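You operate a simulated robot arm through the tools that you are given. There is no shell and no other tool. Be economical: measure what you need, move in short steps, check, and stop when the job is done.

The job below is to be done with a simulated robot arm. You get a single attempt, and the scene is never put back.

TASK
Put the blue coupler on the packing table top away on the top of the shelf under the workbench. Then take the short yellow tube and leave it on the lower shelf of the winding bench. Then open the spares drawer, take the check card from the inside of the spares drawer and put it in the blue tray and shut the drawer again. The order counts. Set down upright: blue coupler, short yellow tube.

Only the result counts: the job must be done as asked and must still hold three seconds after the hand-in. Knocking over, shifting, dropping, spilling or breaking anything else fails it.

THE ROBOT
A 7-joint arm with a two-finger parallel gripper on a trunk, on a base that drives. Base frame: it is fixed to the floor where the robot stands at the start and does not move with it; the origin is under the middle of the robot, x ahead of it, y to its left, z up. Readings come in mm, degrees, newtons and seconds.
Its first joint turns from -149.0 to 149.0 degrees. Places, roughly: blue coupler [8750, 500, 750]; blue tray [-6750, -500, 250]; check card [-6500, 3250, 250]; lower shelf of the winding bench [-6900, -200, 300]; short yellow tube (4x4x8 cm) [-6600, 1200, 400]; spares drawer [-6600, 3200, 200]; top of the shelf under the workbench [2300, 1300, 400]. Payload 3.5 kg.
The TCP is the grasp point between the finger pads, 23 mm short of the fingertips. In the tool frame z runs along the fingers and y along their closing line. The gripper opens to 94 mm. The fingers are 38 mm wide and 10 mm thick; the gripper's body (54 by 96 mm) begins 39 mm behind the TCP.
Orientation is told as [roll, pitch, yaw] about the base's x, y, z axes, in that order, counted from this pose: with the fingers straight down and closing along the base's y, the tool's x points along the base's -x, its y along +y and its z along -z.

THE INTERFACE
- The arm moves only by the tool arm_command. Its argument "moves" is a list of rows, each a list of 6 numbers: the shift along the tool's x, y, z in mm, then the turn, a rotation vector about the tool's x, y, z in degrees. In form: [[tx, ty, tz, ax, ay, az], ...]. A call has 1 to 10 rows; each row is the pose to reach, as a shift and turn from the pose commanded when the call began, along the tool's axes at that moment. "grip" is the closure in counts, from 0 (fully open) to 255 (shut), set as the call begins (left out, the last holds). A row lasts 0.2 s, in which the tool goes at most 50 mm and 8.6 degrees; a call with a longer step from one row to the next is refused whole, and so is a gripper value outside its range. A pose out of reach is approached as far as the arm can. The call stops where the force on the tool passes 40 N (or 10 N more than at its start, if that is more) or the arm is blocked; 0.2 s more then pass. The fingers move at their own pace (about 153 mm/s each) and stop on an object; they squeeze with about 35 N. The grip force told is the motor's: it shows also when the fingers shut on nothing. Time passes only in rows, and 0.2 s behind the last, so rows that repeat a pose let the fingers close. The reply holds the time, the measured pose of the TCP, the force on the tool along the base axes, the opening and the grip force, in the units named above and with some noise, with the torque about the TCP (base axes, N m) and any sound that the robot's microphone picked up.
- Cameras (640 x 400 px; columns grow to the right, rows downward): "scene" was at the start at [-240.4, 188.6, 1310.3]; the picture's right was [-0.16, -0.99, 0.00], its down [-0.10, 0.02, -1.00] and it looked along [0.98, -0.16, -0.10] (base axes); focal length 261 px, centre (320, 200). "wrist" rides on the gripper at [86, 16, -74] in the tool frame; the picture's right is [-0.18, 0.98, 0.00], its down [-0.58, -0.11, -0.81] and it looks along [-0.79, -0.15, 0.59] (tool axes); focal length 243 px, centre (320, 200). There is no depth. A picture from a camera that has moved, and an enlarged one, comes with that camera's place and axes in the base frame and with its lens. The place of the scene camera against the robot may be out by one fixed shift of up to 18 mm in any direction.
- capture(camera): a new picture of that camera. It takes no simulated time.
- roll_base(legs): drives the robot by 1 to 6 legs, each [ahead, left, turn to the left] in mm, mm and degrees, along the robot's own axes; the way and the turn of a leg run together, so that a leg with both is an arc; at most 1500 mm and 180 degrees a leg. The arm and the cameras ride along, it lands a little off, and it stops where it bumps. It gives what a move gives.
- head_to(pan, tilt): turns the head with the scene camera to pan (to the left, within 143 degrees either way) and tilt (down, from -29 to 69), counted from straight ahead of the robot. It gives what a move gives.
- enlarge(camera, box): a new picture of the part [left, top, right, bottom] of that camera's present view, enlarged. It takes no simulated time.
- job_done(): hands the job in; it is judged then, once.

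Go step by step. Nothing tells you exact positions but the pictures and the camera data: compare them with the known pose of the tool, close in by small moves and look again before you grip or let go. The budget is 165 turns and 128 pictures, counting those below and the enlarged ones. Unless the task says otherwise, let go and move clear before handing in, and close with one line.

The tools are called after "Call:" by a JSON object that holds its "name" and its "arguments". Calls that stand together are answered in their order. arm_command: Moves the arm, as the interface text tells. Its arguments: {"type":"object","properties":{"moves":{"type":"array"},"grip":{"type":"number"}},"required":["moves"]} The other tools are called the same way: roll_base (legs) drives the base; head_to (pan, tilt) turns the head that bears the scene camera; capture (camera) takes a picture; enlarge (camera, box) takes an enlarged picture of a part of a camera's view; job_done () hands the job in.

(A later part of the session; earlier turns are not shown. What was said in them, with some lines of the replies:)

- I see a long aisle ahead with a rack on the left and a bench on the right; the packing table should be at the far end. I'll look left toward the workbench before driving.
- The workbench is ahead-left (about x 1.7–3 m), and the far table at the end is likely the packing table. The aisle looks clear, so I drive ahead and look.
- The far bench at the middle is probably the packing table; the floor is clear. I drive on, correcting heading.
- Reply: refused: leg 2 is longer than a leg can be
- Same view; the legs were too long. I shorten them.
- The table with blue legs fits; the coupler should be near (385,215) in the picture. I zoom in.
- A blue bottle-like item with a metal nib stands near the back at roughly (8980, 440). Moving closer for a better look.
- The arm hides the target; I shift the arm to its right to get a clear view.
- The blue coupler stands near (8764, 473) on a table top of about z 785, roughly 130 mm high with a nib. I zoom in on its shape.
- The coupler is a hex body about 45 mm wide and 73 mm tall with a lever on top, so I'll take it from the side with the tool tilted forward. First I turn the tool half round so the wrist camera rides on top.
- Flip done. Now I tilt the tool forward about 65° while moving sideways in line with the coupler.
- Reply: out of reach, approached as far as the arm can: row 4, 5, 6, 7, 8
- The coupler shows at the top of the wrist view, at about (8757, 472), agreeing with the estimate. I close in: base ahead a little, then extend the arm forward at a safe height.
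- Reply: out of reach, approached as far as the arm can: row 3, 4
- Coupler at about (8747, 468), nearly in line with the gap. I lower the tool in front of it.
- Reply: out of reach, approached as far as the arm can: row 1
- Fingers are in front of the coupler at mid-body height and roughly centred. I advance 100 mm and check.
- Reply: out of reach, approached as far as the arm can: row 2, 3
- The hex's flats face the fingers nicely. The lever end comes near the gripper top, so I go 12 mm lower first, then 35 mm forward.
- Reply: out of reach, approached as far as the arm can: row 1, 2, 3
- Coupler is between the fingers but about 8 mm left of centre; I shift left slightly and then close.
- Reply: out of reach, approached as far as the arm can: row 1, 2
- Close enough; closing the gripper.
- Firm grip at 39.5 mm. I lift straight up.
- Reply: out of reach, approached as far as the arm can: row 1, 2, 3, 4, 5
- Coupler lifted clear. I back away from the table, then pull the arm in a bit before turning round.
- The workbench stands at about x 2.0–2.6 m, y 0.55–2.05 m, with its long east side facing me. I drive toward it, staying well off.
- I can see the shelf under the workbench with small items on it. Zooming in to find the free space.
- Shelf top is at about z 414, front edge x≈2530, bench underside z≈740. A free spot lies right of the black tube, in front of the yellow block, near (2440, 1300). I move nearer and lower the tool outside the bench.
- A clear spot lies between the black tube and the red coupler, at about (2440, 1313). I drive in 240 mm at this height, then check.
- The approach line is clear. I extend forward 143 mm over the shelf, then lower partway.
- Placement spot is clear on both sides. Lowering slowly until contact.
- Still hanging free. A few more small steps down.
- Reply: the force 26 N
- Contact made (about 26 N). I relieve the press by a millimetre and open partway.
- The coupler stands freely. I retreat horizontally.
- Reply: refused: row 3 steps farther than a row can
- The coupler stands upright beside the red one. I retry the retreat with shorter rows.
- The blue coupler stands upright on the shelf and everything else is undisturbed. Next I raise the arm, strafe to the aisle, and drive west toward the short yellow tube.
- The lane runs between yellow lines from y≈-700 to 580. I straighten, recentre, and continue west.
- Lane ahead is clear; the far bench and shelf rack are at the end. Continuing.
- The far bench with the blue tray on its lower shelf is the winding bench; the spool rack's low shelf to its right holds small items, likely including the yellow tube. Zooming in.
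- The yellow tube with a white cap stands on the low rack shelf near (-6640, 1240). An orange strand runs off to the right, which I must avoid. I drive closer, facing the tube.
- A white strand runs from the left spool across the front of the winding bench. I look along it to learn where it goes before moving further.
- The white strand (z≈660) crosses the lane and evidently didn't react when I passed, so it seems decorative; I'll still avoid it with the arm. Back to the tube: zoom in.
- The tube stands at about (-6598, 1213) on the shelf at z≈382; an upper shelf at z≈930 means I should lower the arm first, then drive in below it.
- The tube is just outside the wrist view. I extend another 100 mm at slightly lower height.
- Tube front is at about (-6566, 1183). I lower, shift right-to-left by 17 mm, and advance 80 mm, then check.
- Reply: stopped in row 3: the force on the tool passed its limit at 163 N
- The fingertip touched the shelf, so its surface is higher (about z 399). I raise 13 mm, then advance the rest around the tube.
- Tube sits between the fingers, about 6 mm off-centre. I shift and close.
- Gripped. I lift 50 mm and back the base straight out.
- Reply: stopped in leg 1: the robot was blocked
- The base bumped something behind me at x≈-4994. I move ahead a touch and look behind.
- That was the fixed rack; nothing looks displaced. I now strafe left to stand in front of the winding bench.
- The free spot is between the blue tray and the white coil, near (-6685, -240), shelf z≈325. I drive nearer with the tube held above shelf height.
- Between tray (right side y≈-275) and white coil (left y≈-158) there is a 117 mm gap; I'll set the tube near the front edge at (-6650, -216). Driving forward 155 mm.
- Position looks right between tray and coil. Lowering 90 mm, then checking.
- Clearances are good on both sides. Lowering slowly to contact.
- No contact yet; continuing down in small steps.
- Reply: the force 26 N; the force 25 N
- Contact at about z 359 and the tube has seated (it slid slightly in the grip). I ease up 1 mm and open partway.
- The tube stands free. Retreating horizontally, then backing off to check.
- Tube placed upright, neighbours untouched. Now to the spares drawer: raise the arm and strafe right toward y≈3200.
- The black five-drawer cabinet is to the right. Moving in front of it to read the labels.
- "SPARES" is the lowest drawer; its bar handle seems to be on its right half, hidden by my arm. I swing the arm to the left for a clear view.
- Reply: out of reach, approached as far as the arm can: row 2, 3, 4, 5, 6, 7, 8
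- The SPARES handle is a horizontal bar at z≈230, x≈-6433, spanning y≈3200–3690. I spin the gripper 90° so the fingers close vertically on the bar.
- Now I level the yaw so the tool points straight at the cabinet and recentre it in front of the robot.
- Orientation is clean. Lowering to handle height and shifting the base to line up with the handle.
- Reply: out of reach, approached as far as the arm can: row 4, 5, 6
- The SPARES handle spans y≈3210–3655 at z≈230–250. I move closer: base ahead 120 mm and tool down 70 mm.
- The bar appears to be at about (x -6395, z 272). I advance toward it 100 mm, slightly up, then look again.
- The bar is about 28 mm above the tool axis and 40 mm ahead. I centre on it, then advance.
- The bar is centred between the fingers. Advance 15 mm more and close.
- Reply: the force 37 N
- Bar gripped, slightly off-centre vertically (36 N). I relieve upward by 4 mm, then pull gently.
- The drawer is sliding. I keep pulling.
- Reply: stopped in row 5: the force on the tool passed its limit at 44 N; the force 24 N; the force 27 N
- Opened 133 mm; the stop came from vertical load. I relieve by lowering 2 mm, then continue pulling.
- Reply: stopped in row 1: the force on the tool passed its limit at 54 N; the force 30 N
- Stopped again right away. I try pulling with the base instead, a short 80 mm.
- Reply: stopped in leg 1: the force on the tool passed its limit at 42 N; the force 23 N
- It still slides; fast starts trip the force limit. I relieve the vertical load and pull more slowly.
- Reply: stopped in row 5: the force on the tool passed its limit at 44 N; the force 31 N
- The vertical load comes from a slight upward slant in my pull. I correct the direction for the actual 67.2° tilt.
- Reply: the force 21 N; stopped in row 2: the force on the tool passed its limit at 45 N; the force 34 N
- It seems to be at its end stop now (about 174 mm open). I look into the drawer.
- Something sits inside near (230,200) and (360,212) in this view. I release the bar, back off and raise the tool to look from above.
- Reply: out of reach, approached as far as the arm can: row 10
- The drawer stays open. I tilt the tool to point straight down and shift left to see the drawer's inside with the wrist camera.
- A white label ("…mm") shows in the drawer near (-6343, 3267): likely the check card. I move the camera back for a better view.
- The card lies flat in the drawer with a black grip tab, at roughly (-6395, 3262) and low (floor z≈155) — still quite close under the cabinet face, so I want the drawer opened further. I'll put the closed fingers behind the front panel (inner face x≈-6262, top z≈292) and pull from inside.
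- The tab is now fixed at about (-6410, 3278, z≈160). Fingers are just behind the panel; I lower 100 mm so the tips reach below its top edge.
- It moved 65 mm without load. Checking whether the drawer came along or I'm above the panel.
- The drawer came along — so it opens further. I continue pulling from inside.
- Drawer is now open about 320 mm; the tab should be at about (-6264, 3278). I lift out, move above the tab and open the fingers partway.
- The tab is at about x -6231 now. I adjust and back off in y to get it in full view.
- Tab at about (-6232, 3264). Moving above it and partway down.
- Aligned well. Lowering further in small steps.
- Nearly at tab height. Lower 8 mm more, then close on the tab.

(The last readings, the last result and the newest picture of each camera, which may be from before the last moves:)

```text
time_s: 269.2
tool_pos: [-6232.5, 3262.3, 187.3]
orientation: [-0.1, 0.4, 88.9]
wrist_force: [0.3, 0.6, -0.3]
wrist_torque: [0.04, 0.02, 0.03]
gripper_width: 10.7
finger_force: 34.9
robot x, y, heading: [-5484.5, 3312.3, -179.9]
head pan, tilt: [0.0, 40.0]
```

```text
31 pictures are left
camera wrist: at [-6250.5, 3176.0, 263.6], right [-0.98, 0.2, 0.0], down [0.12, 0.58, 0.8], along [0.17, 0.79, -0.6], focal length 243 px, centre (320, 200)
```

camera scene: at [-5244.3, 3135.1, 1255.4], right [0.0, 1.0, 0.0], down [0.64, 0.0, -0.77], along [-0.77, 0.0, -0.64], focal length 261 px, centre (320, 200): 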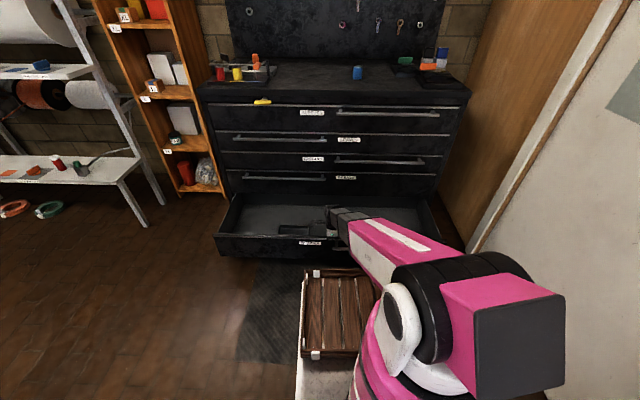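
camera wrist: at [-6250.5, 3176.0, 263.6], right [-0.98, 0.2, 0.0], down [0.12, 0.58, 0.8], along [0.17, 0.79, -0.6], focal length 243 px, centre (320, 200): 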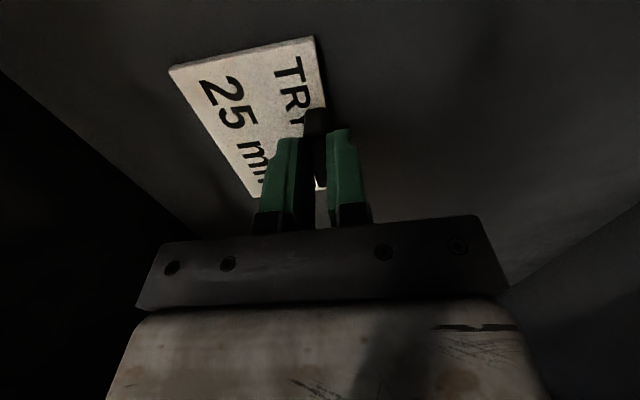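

Tab gripped (10.7 mm). Lifting slowly out of the drawer.

Call:
{"name": "arm_command", "arguments": {"moves": [[0, 0, -10, 0, 0, 0], [0, 0, -25, 0, 0, 0], [0, 0, -45, 0, 0, 0], [0, 0, -80, 0, 0, 0], [0, 0, -120, 0, 0, 0], [0, 0, -160, 0, 0, 0], [0, 0, -200, 0, 0, 0], [0, 0, -240, 0, 0, 0]]}}

Call:
{"name": "capture", "arguments": {"camera": "wrist"}}

Call:
{"name": "capture", "arguments": {"camera": "scene"}}

```text
time_s: 271.0
tool_pos: [-6230.5, 3261.6, 430.7]
orientation: [-0.2, 0.5, 89.0]
wrist_force: [-0.2, -0.2, -0.7]
wrist_torque: [0.02, 0.01, -0.02]
gripper_width: 10.7
finger_force: 34.6
robot x, y, heading: [-5493.3, 3314.5, -179.8]
head pan, tilt: [0.0, 40.0]
```

```text
30 pictures are left
camera wrist: at [-6248.8, 3176.1, 507.2], right [-0.98, 0.2, 0.0], down [0.12, 0.58, 0.8], along [0.17, 0.79, -0.6], focal length 243 px, centre (320, 200)
```

wrist: 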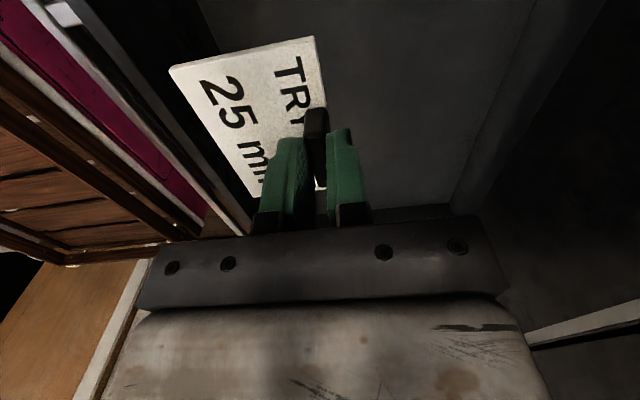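

```text
29 pictures are left
camera scene: at [-5244.3, 3135.1, 1255.4], right [0.0, 1.0, 0.0], down [0.64, 0.0, -0.77], along [-0.77, 0.0, -0.64], focal length 261 px, centre (320, 200)
```

scene: 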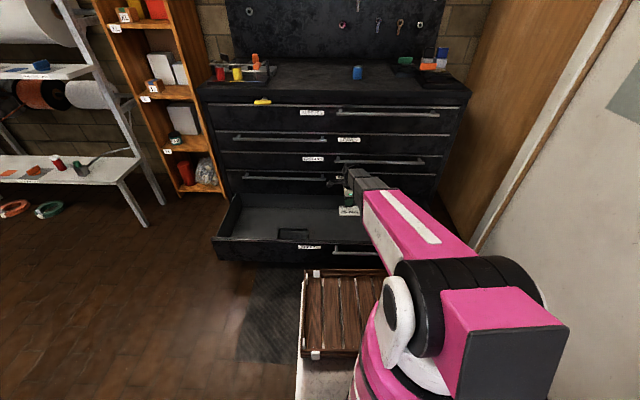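

Card securely held. The order says tray first, then shut the drawer. I raise the tool, back off, and strafe to the winding bench.

Call:
{"name": "arm_command", "arguments": {"moves": [[0, 0, -45, 0, 0, 0], [0, 0, -90, 0, 0, 0], [0, 0, -135, 0, 0, 0], [0, 0, -180, 0, 0, 0]]}}

Call:
{"name": "roll_base", "arguments": {"legs": [[-160, 0, 0], [0, 1450, 0], [0, 1450, 0]]}}

```text
time_s: 272.0
tool_pos: [-6232.7, 3263.5, 608.2]
orientation: [-0.2, 0.4, 88.9]
wrist_force: [0.2, 0.1, -0.5]
wrist_torque: [0.0, -0.01, 0.02]
gripper_width: 10.8
finger_force: 34.7
robot x, y, heading: [-5487.0, 3310.5, -179.8]
head pan, tilt: [0.0, 40.0]
```

```text
time_s: 287.3
tool_pos: [-5965.5, 283.8, 608.3]
orientation: [-0.2, 0.4, 91.1]
wrist_force: [-0.8, -0.1, -0.2]
wrist_torque: [0.01, 0.02, -0.01]
gripper_width: 10.7
finger_force: 35.2
robot x, y, heading: [-5224.2, 359.8, -177.5]
head pan, tilt: [0.0, 40.0]
```

Near the bench. Correct heading and move to y≈-195.

Call:
{"name": "roll_base", "arguments": {"legs": [[0, 0, -2.4], [250, 560, 0]]}}

Call:
{"name": "head_to", "arguments": {"pan": 0, "tilt": 30}}

Call:
{"name": "capture", "arguments": {"camera": "scene"}}

```text
time_s: 291.1
tool_pos: [-6222.0, -247.9, 608.2]
orientation: [-0.2, 0.3, 88.8]
wrist_force: [0.0, 0.3, 0.4]
wrist_torque: [0.0, 0.02, 0.0]
gripper_width: 10.4
finger_force: 34.4
robot x, y, heading: [-5476.1, -202.0, -179.7]
head pan, tilt: [0.0, 40.0]
```

```text
time_s: 291.9
tool_pos: [-6222.8, -248.5, 608.5]
orientation: [-0.2, 0.4, 88.8]
wrist_force: [-0.8, 0.1, -0.2]
wrist_torque: [-0.03, -0.01, -0.03]
gripper_width: 10.9
finger_force: 34.6
robot x, y, heading: [-5477.8, -199.4, -180.1]
head pan, tilt: [0.0, 30.0]
```

```text
28 pictures are left
camera scene: at [-5239.4, -378.3, 1270.7], right [0.0, 1.0, 0.0], down [0.5, 0.0, -0.87], along [-0.87, 0.0, -0.5], focal length 261 px, centre (320, 200)
```

scene: 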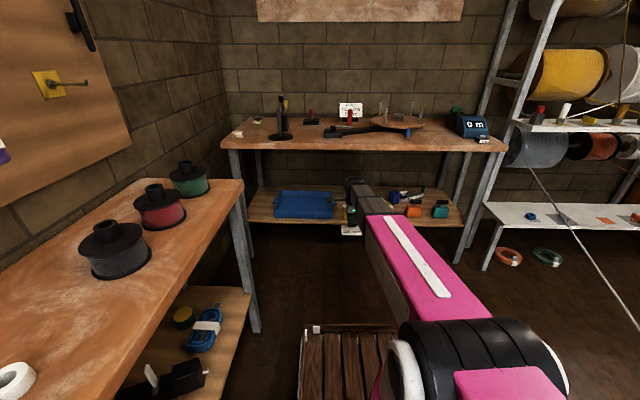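

I shift the tool left to y≈-388 and lower to z≈470 outside the bench, then drive in.

Call:
{"name": "arm_command", "arguments": {"moves": [[35, 0, 35, 0, 0, 0], [70, 0, 70, 0, 0, 0], [105, 0, 105, 0, 0, 0], [138, 0, 138, 0, 0, 0], [138, 0, 138, 0, 0, 0]]}}

Call:
{"name": "roll_base", "arguments": {"legs": [[400, 0, 0]]}}

Call:
{"name": "capture", "arguments": {"camera": "scene"}}

Call:
{"name": "capture", "arguments": {"camera": "wrist"}}

```text
time_s: 293.1
tool_pos: [-6224.0, -388.6, 473.7]
orientation: [-0.2, 0.3, 88.8]
wrist_force: [-0.2, -0.4, 0.5]
wrist_torque: [0.01, 0.01, 0.02]
gripper_width: 10.8
finger_force: 35.1
robot x, y, heading: [-5480.3, -198.5, -180.2]
head pan, tilt: [0.0, 30.0]
```

```text
time_s: 295.6
tool_pos: [-6632.8, -390.5, 472.5]
orientation: [-0.1, 0.4, 88.9]
wrist_force: [0.7, 0.5, 0.2]
wrist_torque: [0.02, 0.0, 0.02]
gripper_width: 10.4
finger_force: 35.6
robot x, y, heading: [-5887.3, -201.9, -179.8]
head pan, tilt: [0.0, 30.0]
```

```text
27 pictures are left
camera scene: at [-5647.9, -378.3, 1270.7], right [0.0, 1.0, 0.0], down [0.5, 0.0, -0.87], along [-0.87, 0.0, -0.5], focal length 261 px, centre (320, 200)
```

scene: 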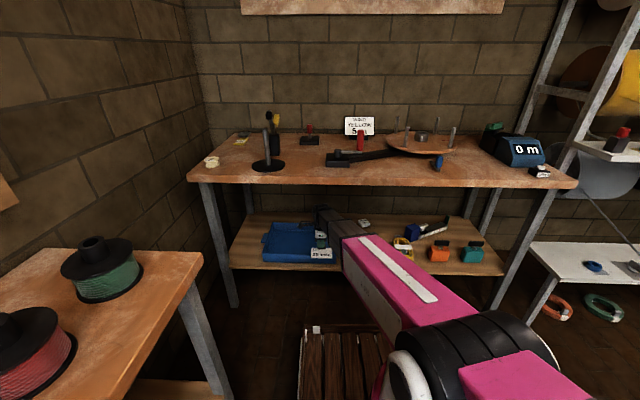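

```text
26 pictures are left
camera wrist: at [-6650.5, -475.9, 549.6], right [-0.98, 0.2, 0.0], down [0.12, 0.58, 0.8], along [0.17, 0.79, -0.6], focal length 243 px, centre (320, 200)
```

wrist: 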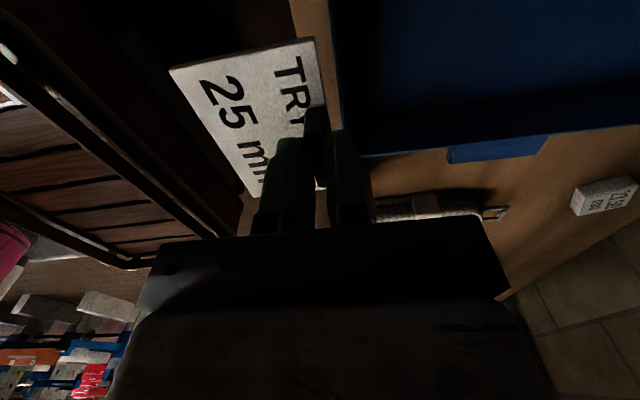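

The card is just before the tray, aligned inside its right side. I drive forward 125 mm over the tray.

Call:
{"name": "roll_base", "arguments": {"legs": [[125, 8, 0]]}}

Call:
{"name": "capture", "arguments": {"camera": "wrist"}}

Call:
{"name": "enlarge", "arguments": {"camera": "scene", "box": [210, 190, 410, 315]}}

```text
time_s: 296.9
tool_pos: [-6757.2, -398.2, 473.3]
orientation: [-0.2, 0.4, 88.8]
wrist_force: [-0.2, -0.2, -0.1]
wrist_torque: [-0.01, 0.02, -0.01]
gripper_width: 10.9
finger_force: 34.8
robot x, y, heading: [-6010.7, -206.0, -180.0]
head pan, tilt: [0.0, 30.0]
```

```text
25 pictures are left
camera wrist: at [-6775.7, -482.6, 549.6], right [-0.98, 0.2, 0.0], down [0.12, 0.58, 0.8], along [0.17, 0.79, -0.6], focal length 243 px, centre (320, 200)
```

wrist: 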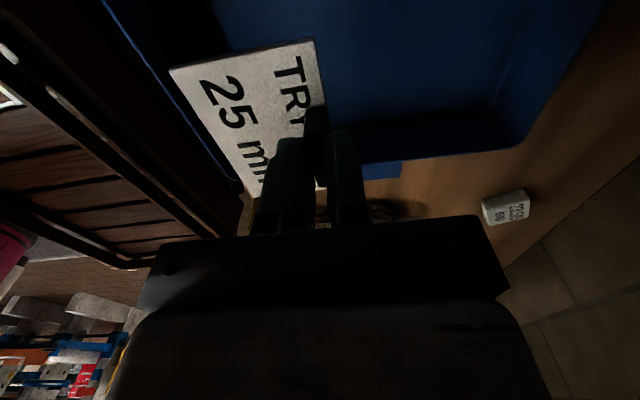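

```text
3.20 times, centred on (310, 252) of scene
camera zoom: at [-5773.0, -387.3, 1270.7], right [0.0, 1.0, 0.0], down [0.5, 0.0, -0.87], along [-0.87, 0.0, -0.5], focal length 836 px, centre (352, 32)
```

zoom: 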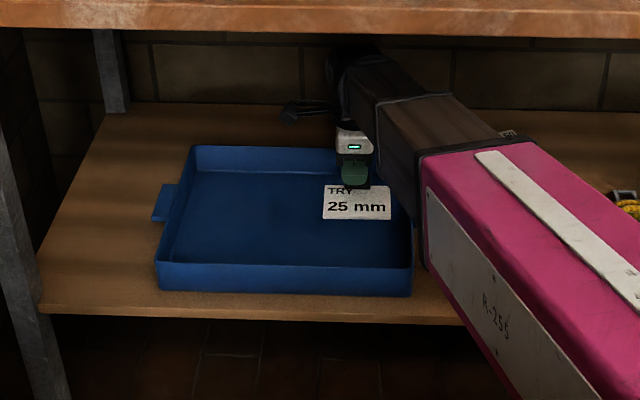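

The card hangs over the tray's right part. I shift 15 mm further left and lower 90 mm.

Call:
{"name": "arm_command", "arguments": {"moves": [[8, 0, 10, 0, 0, 0], [15, 0, 30, 0, 0, 0], [15, 0, 60, 0, 0, 0], [15, 0, 90, 0, 0, 0], [15, 0, 90, 0, 0, 0]]}}

Call:
{"name": "enlarge", "arguments": {"camera": "scene", "box": [210, 190, 410, 315]}}

Call:
{"name": "capture", "arguments": {"camera": "wrist"}}

```text
time_s: 298.1
tool_pos: [-6757.3, -413.4, 380.9]
orientation: [-0.1, 0.4, 88.9]
wrist_force: [-0.2, 0.1, 0.2]
wrist_torque: [-0.01, 0.0, 0.03]
gripper_width: 10.7
finger_force: 34.9
robot x, y, heading: [-6011.4, -210.6, -180.1]
head pan, tilt: [0.0, 30.0]
```

```text
3.20 times, centred on (310, 252) of scene
camera zoom: at [-5773.0, -387.3, 1270.7], right [0.0, 1.0, 0.0], down [0.5, 0.0, -0.87], along [-0.87, 0.0, -0.5], focal length 836 px, centre (352, 32)
```

zoom: 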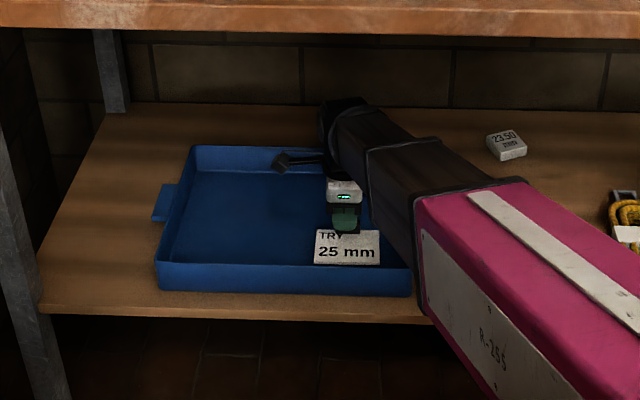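

```text
22 pictures are left
camera wrist: at [-6776.5, -497.7, 457.6], right [-0.98, 0.2, 0.0], down [0.12, 0.58, 0.8], along [0.17, 0.78, -0.6], focal length 243 px, centre (320, 200)
```

wrist: 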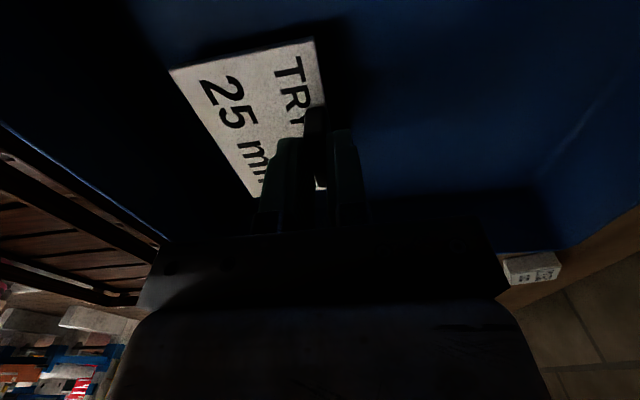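

Almost down; I move 25 mm deeper for margin and lower gently to contact.

Call:
{"name": "arm_command", "arguments": {"moves": [[0, 12, 4, 0, 0, 0], [0, 25, 10, 0, 0, 0], [0, 25, 14, 0, 0, 0], [0, 25, 14, 0, 0, 0]]}}

Call:
{"name": "arm_command", "arguments": {"moves": [[0, 0, 2, 0, 0, 0], [0, 0, 4, 0, 0, 0], [0, 0, 6, 0, 0, 0], [0, 0, 6, 0, 0, 0]]}}

Call:
{"name": "arm_command", "arguments": {"moves": [[0, 0, 2, 0, 0, 0], [0, 0, 4, 0, 0, 0], [0, 0, 4, 0, 0, 0]]}}

```text
time_s: 299.1
tool_pos: [-6783.5, -411.8, 369.3]
orientation: [0.0, 0.4, 88.9]
wrist_force: [-3.4, 4.2, 24.7]
wrist_torque: [0.17, 0.08, 0.05]
gripper_width: 10.6
finger_force: 35.1
robot x, y, heading: [-6011.2, -214.4, -179.9]
head pan, tilt: [0.0, 30.0]
```

```text
time_s: 300.1
tool_pos: [-6782.8, -412.6, 362.5]
orientation: [-0.3, 0.4, 88.8]
wrist_force: [1.4, -0.4, 25.2]
wrist_torque: [0.03, -0.03, 0.04]
gripper_width: 10.6
finger_force: 34.8
robot x, y, heading: [-6013.7, -210.1, -180.2]
head pan, tilt: [0.0, 30.0]
```

```text
time_s: 300.9
tool_pos: [-6784.2, -412.0, 360.3]
orientation: [-0.1, 0.4, 88.8]
wrist_force: [-4.5, 0.8, 25.1]
wrist_torque: [0.08, 0.02, 0.01]
gripper_width: 10.5
finger_force: 35.2
robot x, y, heading: [-6009.1, -210.9, -179.9]
head pan, tilt: [0.0, 30.0]
```

The card touched down at about z 369 and is seated on the tray floor. Opening the gripper partway.

Call:
{"name": "arm_command", "arguments": {"moves": [[0, 0, -3, 0, 0, 0], [0, 0, -3, 0, 0, 0]]}}

Call:
{"name": "arm_command", "arguments": {"moves": [[0, 0, 0, 0, 0, 0], [0, 0, 0, 0, 0, 0], [0, 0, 0, 0, 0, 0]], "grip": 150}}

Call:
{"name": "arm_command", "arguments": {"moves": [[0, 0, -15, 0, 0, 0], [0, 0, -45, 0, 0, 0], [0, 0, -80, 0, 0, 0], [0, 0, -110, 0, 0, 0]]}}

Call:
{"name": "enlarge", "arguments": {"camera": "scene", "box": [210, 190, 410, 315]}}

```text
time_s: 301.5
tool_pos: [-6782.3, -411.7, 361.5]
orientation: [-0.2, 0.4, 88.7]
wrist_force: [0.9, 0.2, -0.6]
wrist_torque: [0.01, 0.03, -0.02]
gripper_width: 10.6
finger_force: 35.2
robot x, y, heading: [-6014.5, -209.3, -179.8]
head pan, tilt: [0.0, 30.0]
```

```text
time_s: 302.3
tool_pos: [-6783.6, -411.7, 363.0]
orientation: [-0.2, 0.4, 88.9]
wrist_force: [-0.2, -0.3, 0.1]
wrist_torque: [-0.03, 0.02, 0.0]
gripper_width: 38.7
finger_force: 0.2
robot x, y, heading: [-6012.7, -208.3, -179.7]
head pan, tilt: [0.0, 30.0]
```

```text
time_s: 303.3
tool_pos: [-6785.0, -411.9, 471.4]
orientation: [-0.3, 0.4, 88.8]
wrist_force: [-0.4, -0.6, 0.5]
wrist_torque: [-0.01, -0.02, -0.01]
gripper_width: 38.4
finger_force: 0.0
robot x, y, heading: [-6012.0, -211.4, -179.8]
head pan, tilt: [0.0, 30.0]
```

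```text
3.20 times, centred on (310, 252) of scene
camera zoom: at [-5773.0, -387.3, 1270.7], right [0.0, 1.0, 0.0], down [0.5, 0.0, -0.87], along [-0.87, 0.0, -0.5], focal length 836 px, centre (352, 32)
```

zoom: 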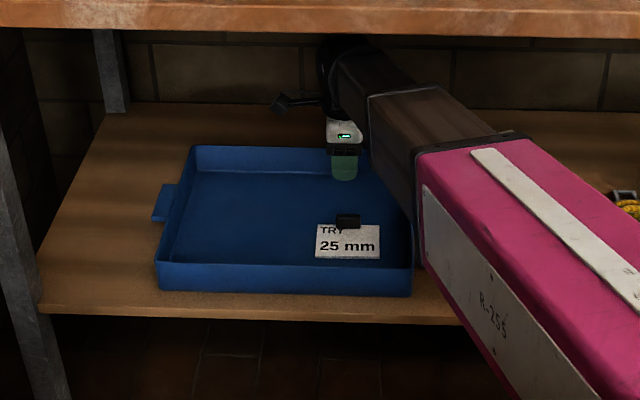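

The card lies flat in the blue tray; tube and coils are untouched. I back out and return to shut the drawer, re-tilting the tool to point forward.

Call:
{"name": "roll_base", "arguments": {"legs": [[-560, 0, 0]]}}

Call:
{"name": "arm_command", "arguments": {"moves": [[-20, 0, -20, -8.5, 0, 0], [-40, 0, -40, -17, 0, 0], [-60, 0, -60, -25.5, 0, 0], [-80, 0, -80, -34, 0, 0], [-100, 0, -100, -42.5, 0, 0], [-120, 0, -120, -51, 0, 0], [-140, 0, -140, -59.5, 0, 0], [-140, 0, -160, -68, 0, 0]], "grip": 255}}

Call:
{"name": "roll_base", "arguments": {"legs": [[200, 0, 0], [-200, -1450, 0], [0, -1450, 0]]}}

```text
time_s: 306.5
tool_pos: [-6222.3, -416.4, 470.0]
orientation: [-0.2, 0.5, 89.3]
wrist_force: [0.0, 0.0, 0.1]
wrist_torque: [0.0, 0.02, 0.02]
gripper_width: 38.6
finger_force: 0.0
robot x, y, heading: [-5449.0, -209.0, -179.3]
head pan, tilt: [0.0, 30.0]
```

```text
time_s: 308.3
tool_pos: [-6220.8, -275.4, 630.7]
orientation: [67.9, 0.6, 89.4]
wrist_force: [-0.7, 0.4, -0.4]
wrist_torque: [0.02, 0.02, 0.01]
gripper_width: 0.0
finger_force: 34.7
robot x, y, heading: [-5454.2, -209.1, -179.5]
head pan, tilt: [0.0, 30.0]
```

```text
time_s: 323.7
tool_pos: [-6315.1, 2649.0, 629.1]
orientation: [67.9, 0.5, 90.6]
wrist_force: [0.1, 0.3, 0.4]
wrist_torque: [0.0, 0.01, -0.03]
gripper_width: 0.0
finger_force: 34.9
robot x, y, heading: [-5545.7, 2733.5, -178.2]
head pan, tilt: [0.0, 30.0]
```

I back up so the tool is in front of the open drawer, straighten and align with the panel just left of the handle.

Call:
{"name": "roll_base", "arguments": {"legs": [[-330, 0, 0], [0, -515, -1.8]]}}

Call:
{"name": "capture", "arguments": {"camera": "scene"}}

```text
time_s: 328.5
tool_pos: [-5981.9, 3193.2, 630.3]
orientation: [67.9, 0.5, 88.5]
wrist_force: [-0.6, -0.2, 0.6]
wrist_torque: [0.0, 0.0, -0.01]
gripper_width: 0.0
finger_force: 35.4
robot x, y, heading: [-5208.3, 3246.1, 179.6]
head pan, tilt: [0.0, 30.0]
```

```text
20 pictures are left
camera scene: at [-4972.8, 3069.9, 1270.7], right [0.01, 1.0, 0.0], down [0.5, 0.0, -0.87], along [-0.87, 0.0, -0.5], focal length 261 px, centre (320, 200)
```

scene: 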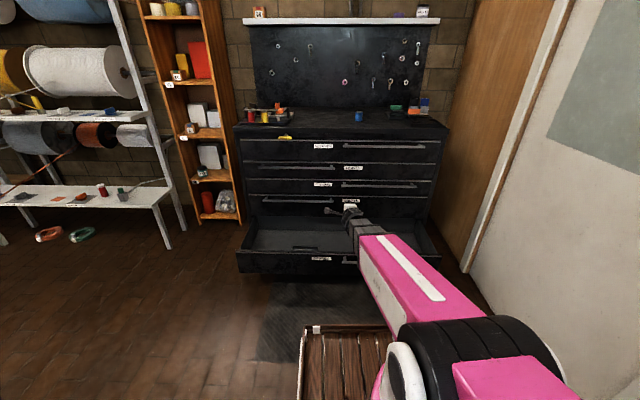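

Panel front is around x -6050. I retract the tool 120 mm, shift left 40 mm to miss the handle, and lower to z≈225.

Call:
{"name": "arm_command", "arguments": {"moves": [[14, -15, -37, 0, 0, 0], [28, -30, -74, 0, 0, 0], [40, -45, -111, 0, 0, 0], [40, -90, -93, 0, 0, 0], [40, -135, -75, 0, 0, 0], [40, -180, -56, 0, 0, 0], [40, -225, -38, 0, 0, 0], [40, -270, -20, 0, 0, 0], [40, -315, -2, 0, 0, 0], [40, -360, 17, 0, 0, 0]]}}

Call:
{"name": "arm_command", "arguments": {"moves": [[0, -30, 12, 0, 0, 0], [0, -60, 24, 0, 0, 0], [0, -60, 24, 0, 0, 0]]}}

Call:
{"name": "enlarge", "arguments": {"camera": "scene", "box": [230, 180, 450, 320]}}

```text
time_s: 330.9
tool_pos: [-5880.7, 3108.1, 315.2]
orientation: [71.0, -8.8, 101.6]
wrist_force: [-0.2, 0.7, -0.1]
wrist_torque: [0.0, 0.04, -0.01]
gripper_width: 0.2
finger_force: 35.0
out of reach, approached as far as the arm can: row 3, 4, 5, 6, 7, 8
robot x, y, heading: [-5212.5, 3246.3, 179.9]
head pan, tilt: [0.0, 30.0]
stopped in row 10: the arm was blocked; the commanded pose is now the measured one
```

```text
time_s: 331.9
tool_pos: [-5915.7, 3113.6, 278.6]
orientation: [73.2, -9.1, 101.3]
wrist_force: [0.7, 0.5, -0.1]
wrist_torque: [0.01, 0.02, 0.02]
gripper_width: 0.0
finger_force: 35.2
robot x, y, heading: [-5212.3, 3249.0, 179.8]
head pan, tilt: [0.0, 30.0]
stopped in row 3: the arm was blocked; the commanded pose is now the measured one
```

```text
2.86 times, centred on (340, 250) of scene
camera zoom: at [-4982.6, 3065.2, 1271.9], right [0.01, 1.0, 0.0], down [0.51, 0.0, -0.86], along [-0.86, 0.01, -0.51], focal length 746 px, centre (263, 57)
```

zoom: 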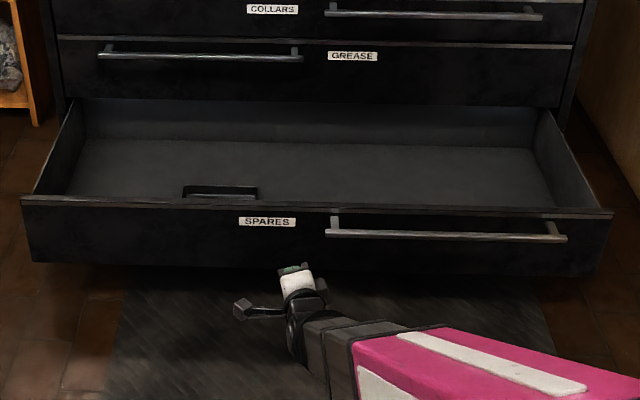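

The arm hit a joint limit while folded in, but the pose works: closed fingers pointing at the panel left of the handle. I extend a bit and lower slightly.

Call:
{"name": "arm_command", "arguments": {"moves": [[0, 0, 25, 0, 0, 0], [0, 0, 55, 0, 0, 0], [0, -12, 80, 0, 0, 0], [0, -22, 90, 0, 0, 0], [0, -22, 90, 0, 0, 0]]}}

Call:
{"name": "enlarge", "arguments": {"camera": "scene", "box": [230, 180, 450, 320]}}

```text
time_s: 333.1
tool_pos: [-5986.9, 3109.1, 225.8]
orientation: [73.1, -9.0, 101.2]
wrist_force: [-0.2, -0.3, -0.1]
wrist_torque: [0.01, 0.02, -0.03]
gripper_width: 0.1
finger_force: 35.0
robot x, y, heading: [-5215.2, 3248.8, 179.9]
head pan, tilt: [0.0, 30.0]
```

```text
2.86 times, centred on (340, 250) of scene
camera zoom: at [-4976.3, 3067.4, 1271.0], right [0.01, 1.0, 0.0], down [0.5, 0.0, -0.86], along [-0.86, 0.01, -0.5], focal length 746 px, centre (263, 57)
```

zoom: 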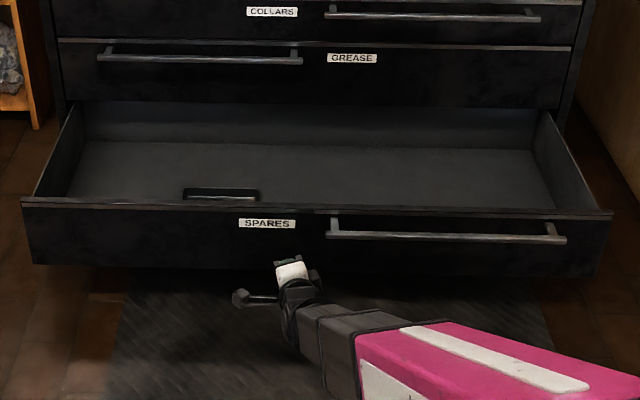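

Tool is at panel mid-height, left of the handle. I push with the base.

Call:
{"name": "roll_base", "arguments": {"legs": [[250, 0, 0]]}}

Call:
{"name": "enlarge", "arguments": {"camera": "scene", "box": [230, 160, 450, 300]}}

```text
time_s: 334.9
tool_pos: [-6234.6, 3109.2, 224.5]
orientation: [73.0, -8.8, 101.3]
wrist_force: [0.5, -0.1, 0.0]
wrist_torque: [0.0, 0.01, 0.02]
gripper_width: 0.1
finger_force: 35.2
robot x, y, heading: [-5460.2, 3247.7, 179.8]
head pan, tilt: [0.0, 30.0]
```

```text
2.86 times, centred on (340, 230) of scene
camera zoom: at [-5223.8, 3069.6, 1271.3], right [0.0, 1.0, 0.0], down [0.5, 0.0, -0.86], along [-0.86, 0.0, -0.5], focal length 746 px, centre (263, 114)
```

zoom: 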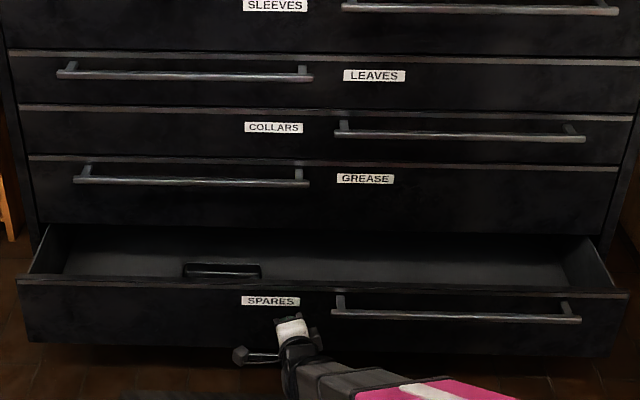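

The drawer is closing. Pushing on 130 mm, then finishing slowly.

Call:
{"name": "roll_base", "arguments": {"legs": [[130, 0, 0]]}}

Call:
{"name": "roll_base", "arguments": {"legs": [[60, 0, 0]]}}

Call:
{"name": "enlarge", "arguments": {"camera": "scene", "box": [230, 160, 450, 300]}}

```text
time_s: 336.2
tool_pos: [-6366.3, 3108.7, 225.9]
orientation: [73.0, -8.8, 101.4]
wrist_force: [-0.5, -0.6, 0.6]
wrist_torque: [0.0, -0.01, 0.02]
gripper_width: 0.0
finger_force: 34.6
robot x, y, heading: [-5590.2, 3247.0, 180.2]
head pan, tilt: [0.0, 30.0]
```

```text
time_s: 337.1
tool_pos: [-6397.6, 3107.4, 230.6]
orientation: [72.4, -8.7, 101.5]
wrist_force: [17.6, 2.6, -15.2]
wrist_torque: [-0.23, -0.3, -0.31]
gripper_width: 0.0
finger_force: 34.6
robot x, y, heading: [-5621.8, 3251.5, 180.0]
head pan, tilt: [0.0, 30.0]
stopped in leg 1: the force on the tool passed its limit at 166 N (the readings are from after the stop); the commanded pose is now the measured one
```

```text
2.86 times, centred on (340, 230) of scene
camera zoom: at [-5386.5, 3072.1, 1271.2], right [0.0, 1.0, 0.0], down [0.5, 0.0, -0.86], along [-0.86, 0.0, -0.5], focal length 746 px, centre (263, 114)
```

zoom: 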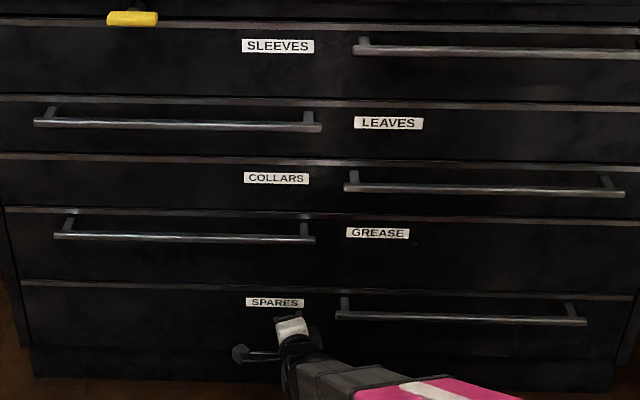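

The drawer is fully shut against its stop. I back away and check it stays closed.

Call:
{"name": "roll_base", "arguments": {"legs": [[-250, 0, 0]]}}

Call:
{"name": "capture", "arguments": {"camera": "scene"}}

Call:
{"name": "enlarge", "arguments": {"camera": "scene", "box": [220, 100, 460, 280]}}

```text
time_s: 339.0
tool_pos: [-6136.0, 3106.0, 230.4]
orientation: [72.7, -8.8, 101.6]
wrist_force: [0.2, 0.6, -0.1]
wrist_torque: [0.02, 0.0, 0.0]
gripper_width: 0.0
finger_force: 34.6
robot x, y, heading: [-5362.5, 3246.8, -179.9]
head pan, tilt: [0.0, 30.0]
```

```text
15 pictures are left
camera scene: at [-5125.1, 3072.9, 1271.2], right [0.0, 1.0, 0.0], down [0.5, 0.0, -0.86], along [-0.86, 0.0, -0.5], focal length 261 px, centre (320, 200)
```

scene: 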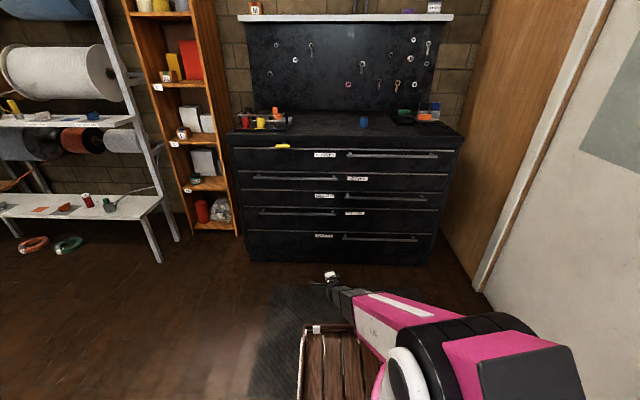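

```text
2.22 times, centred on (340, 190) of scene
camera zoom: at [-5125.1, 3072.9, 1271.2], right [0.0, 1.0, 0.0], down [0.5, 0.0, -0.86], along [-0.86, 0.0, -0.5], focal length 580 px, centre (276, 222)
```

zoom: 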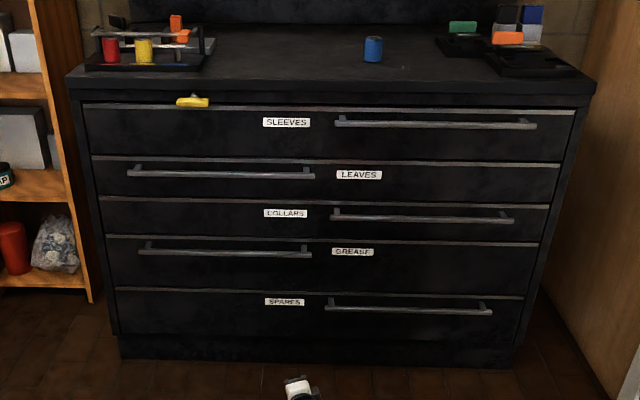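

The drawer is shut and has stayed shut. The blue coupler and yellow tube stand upright where I placed them, the card lies in the tray, and the arm is clear, so I hand in.

Call:
{"name": "job_done", "arguments": {}}

```text
The job is handed in.
```

The job is handed in: the blue coupler stands upright on the shelf under the workbench, and the short yellow tube stands upright on the winding bench's lower shelf. The check card lies in the blue tray and the spares drawer is shut; backing up with the tube, the base bumped the fixed pipe rack once, and nothing looked displaced.
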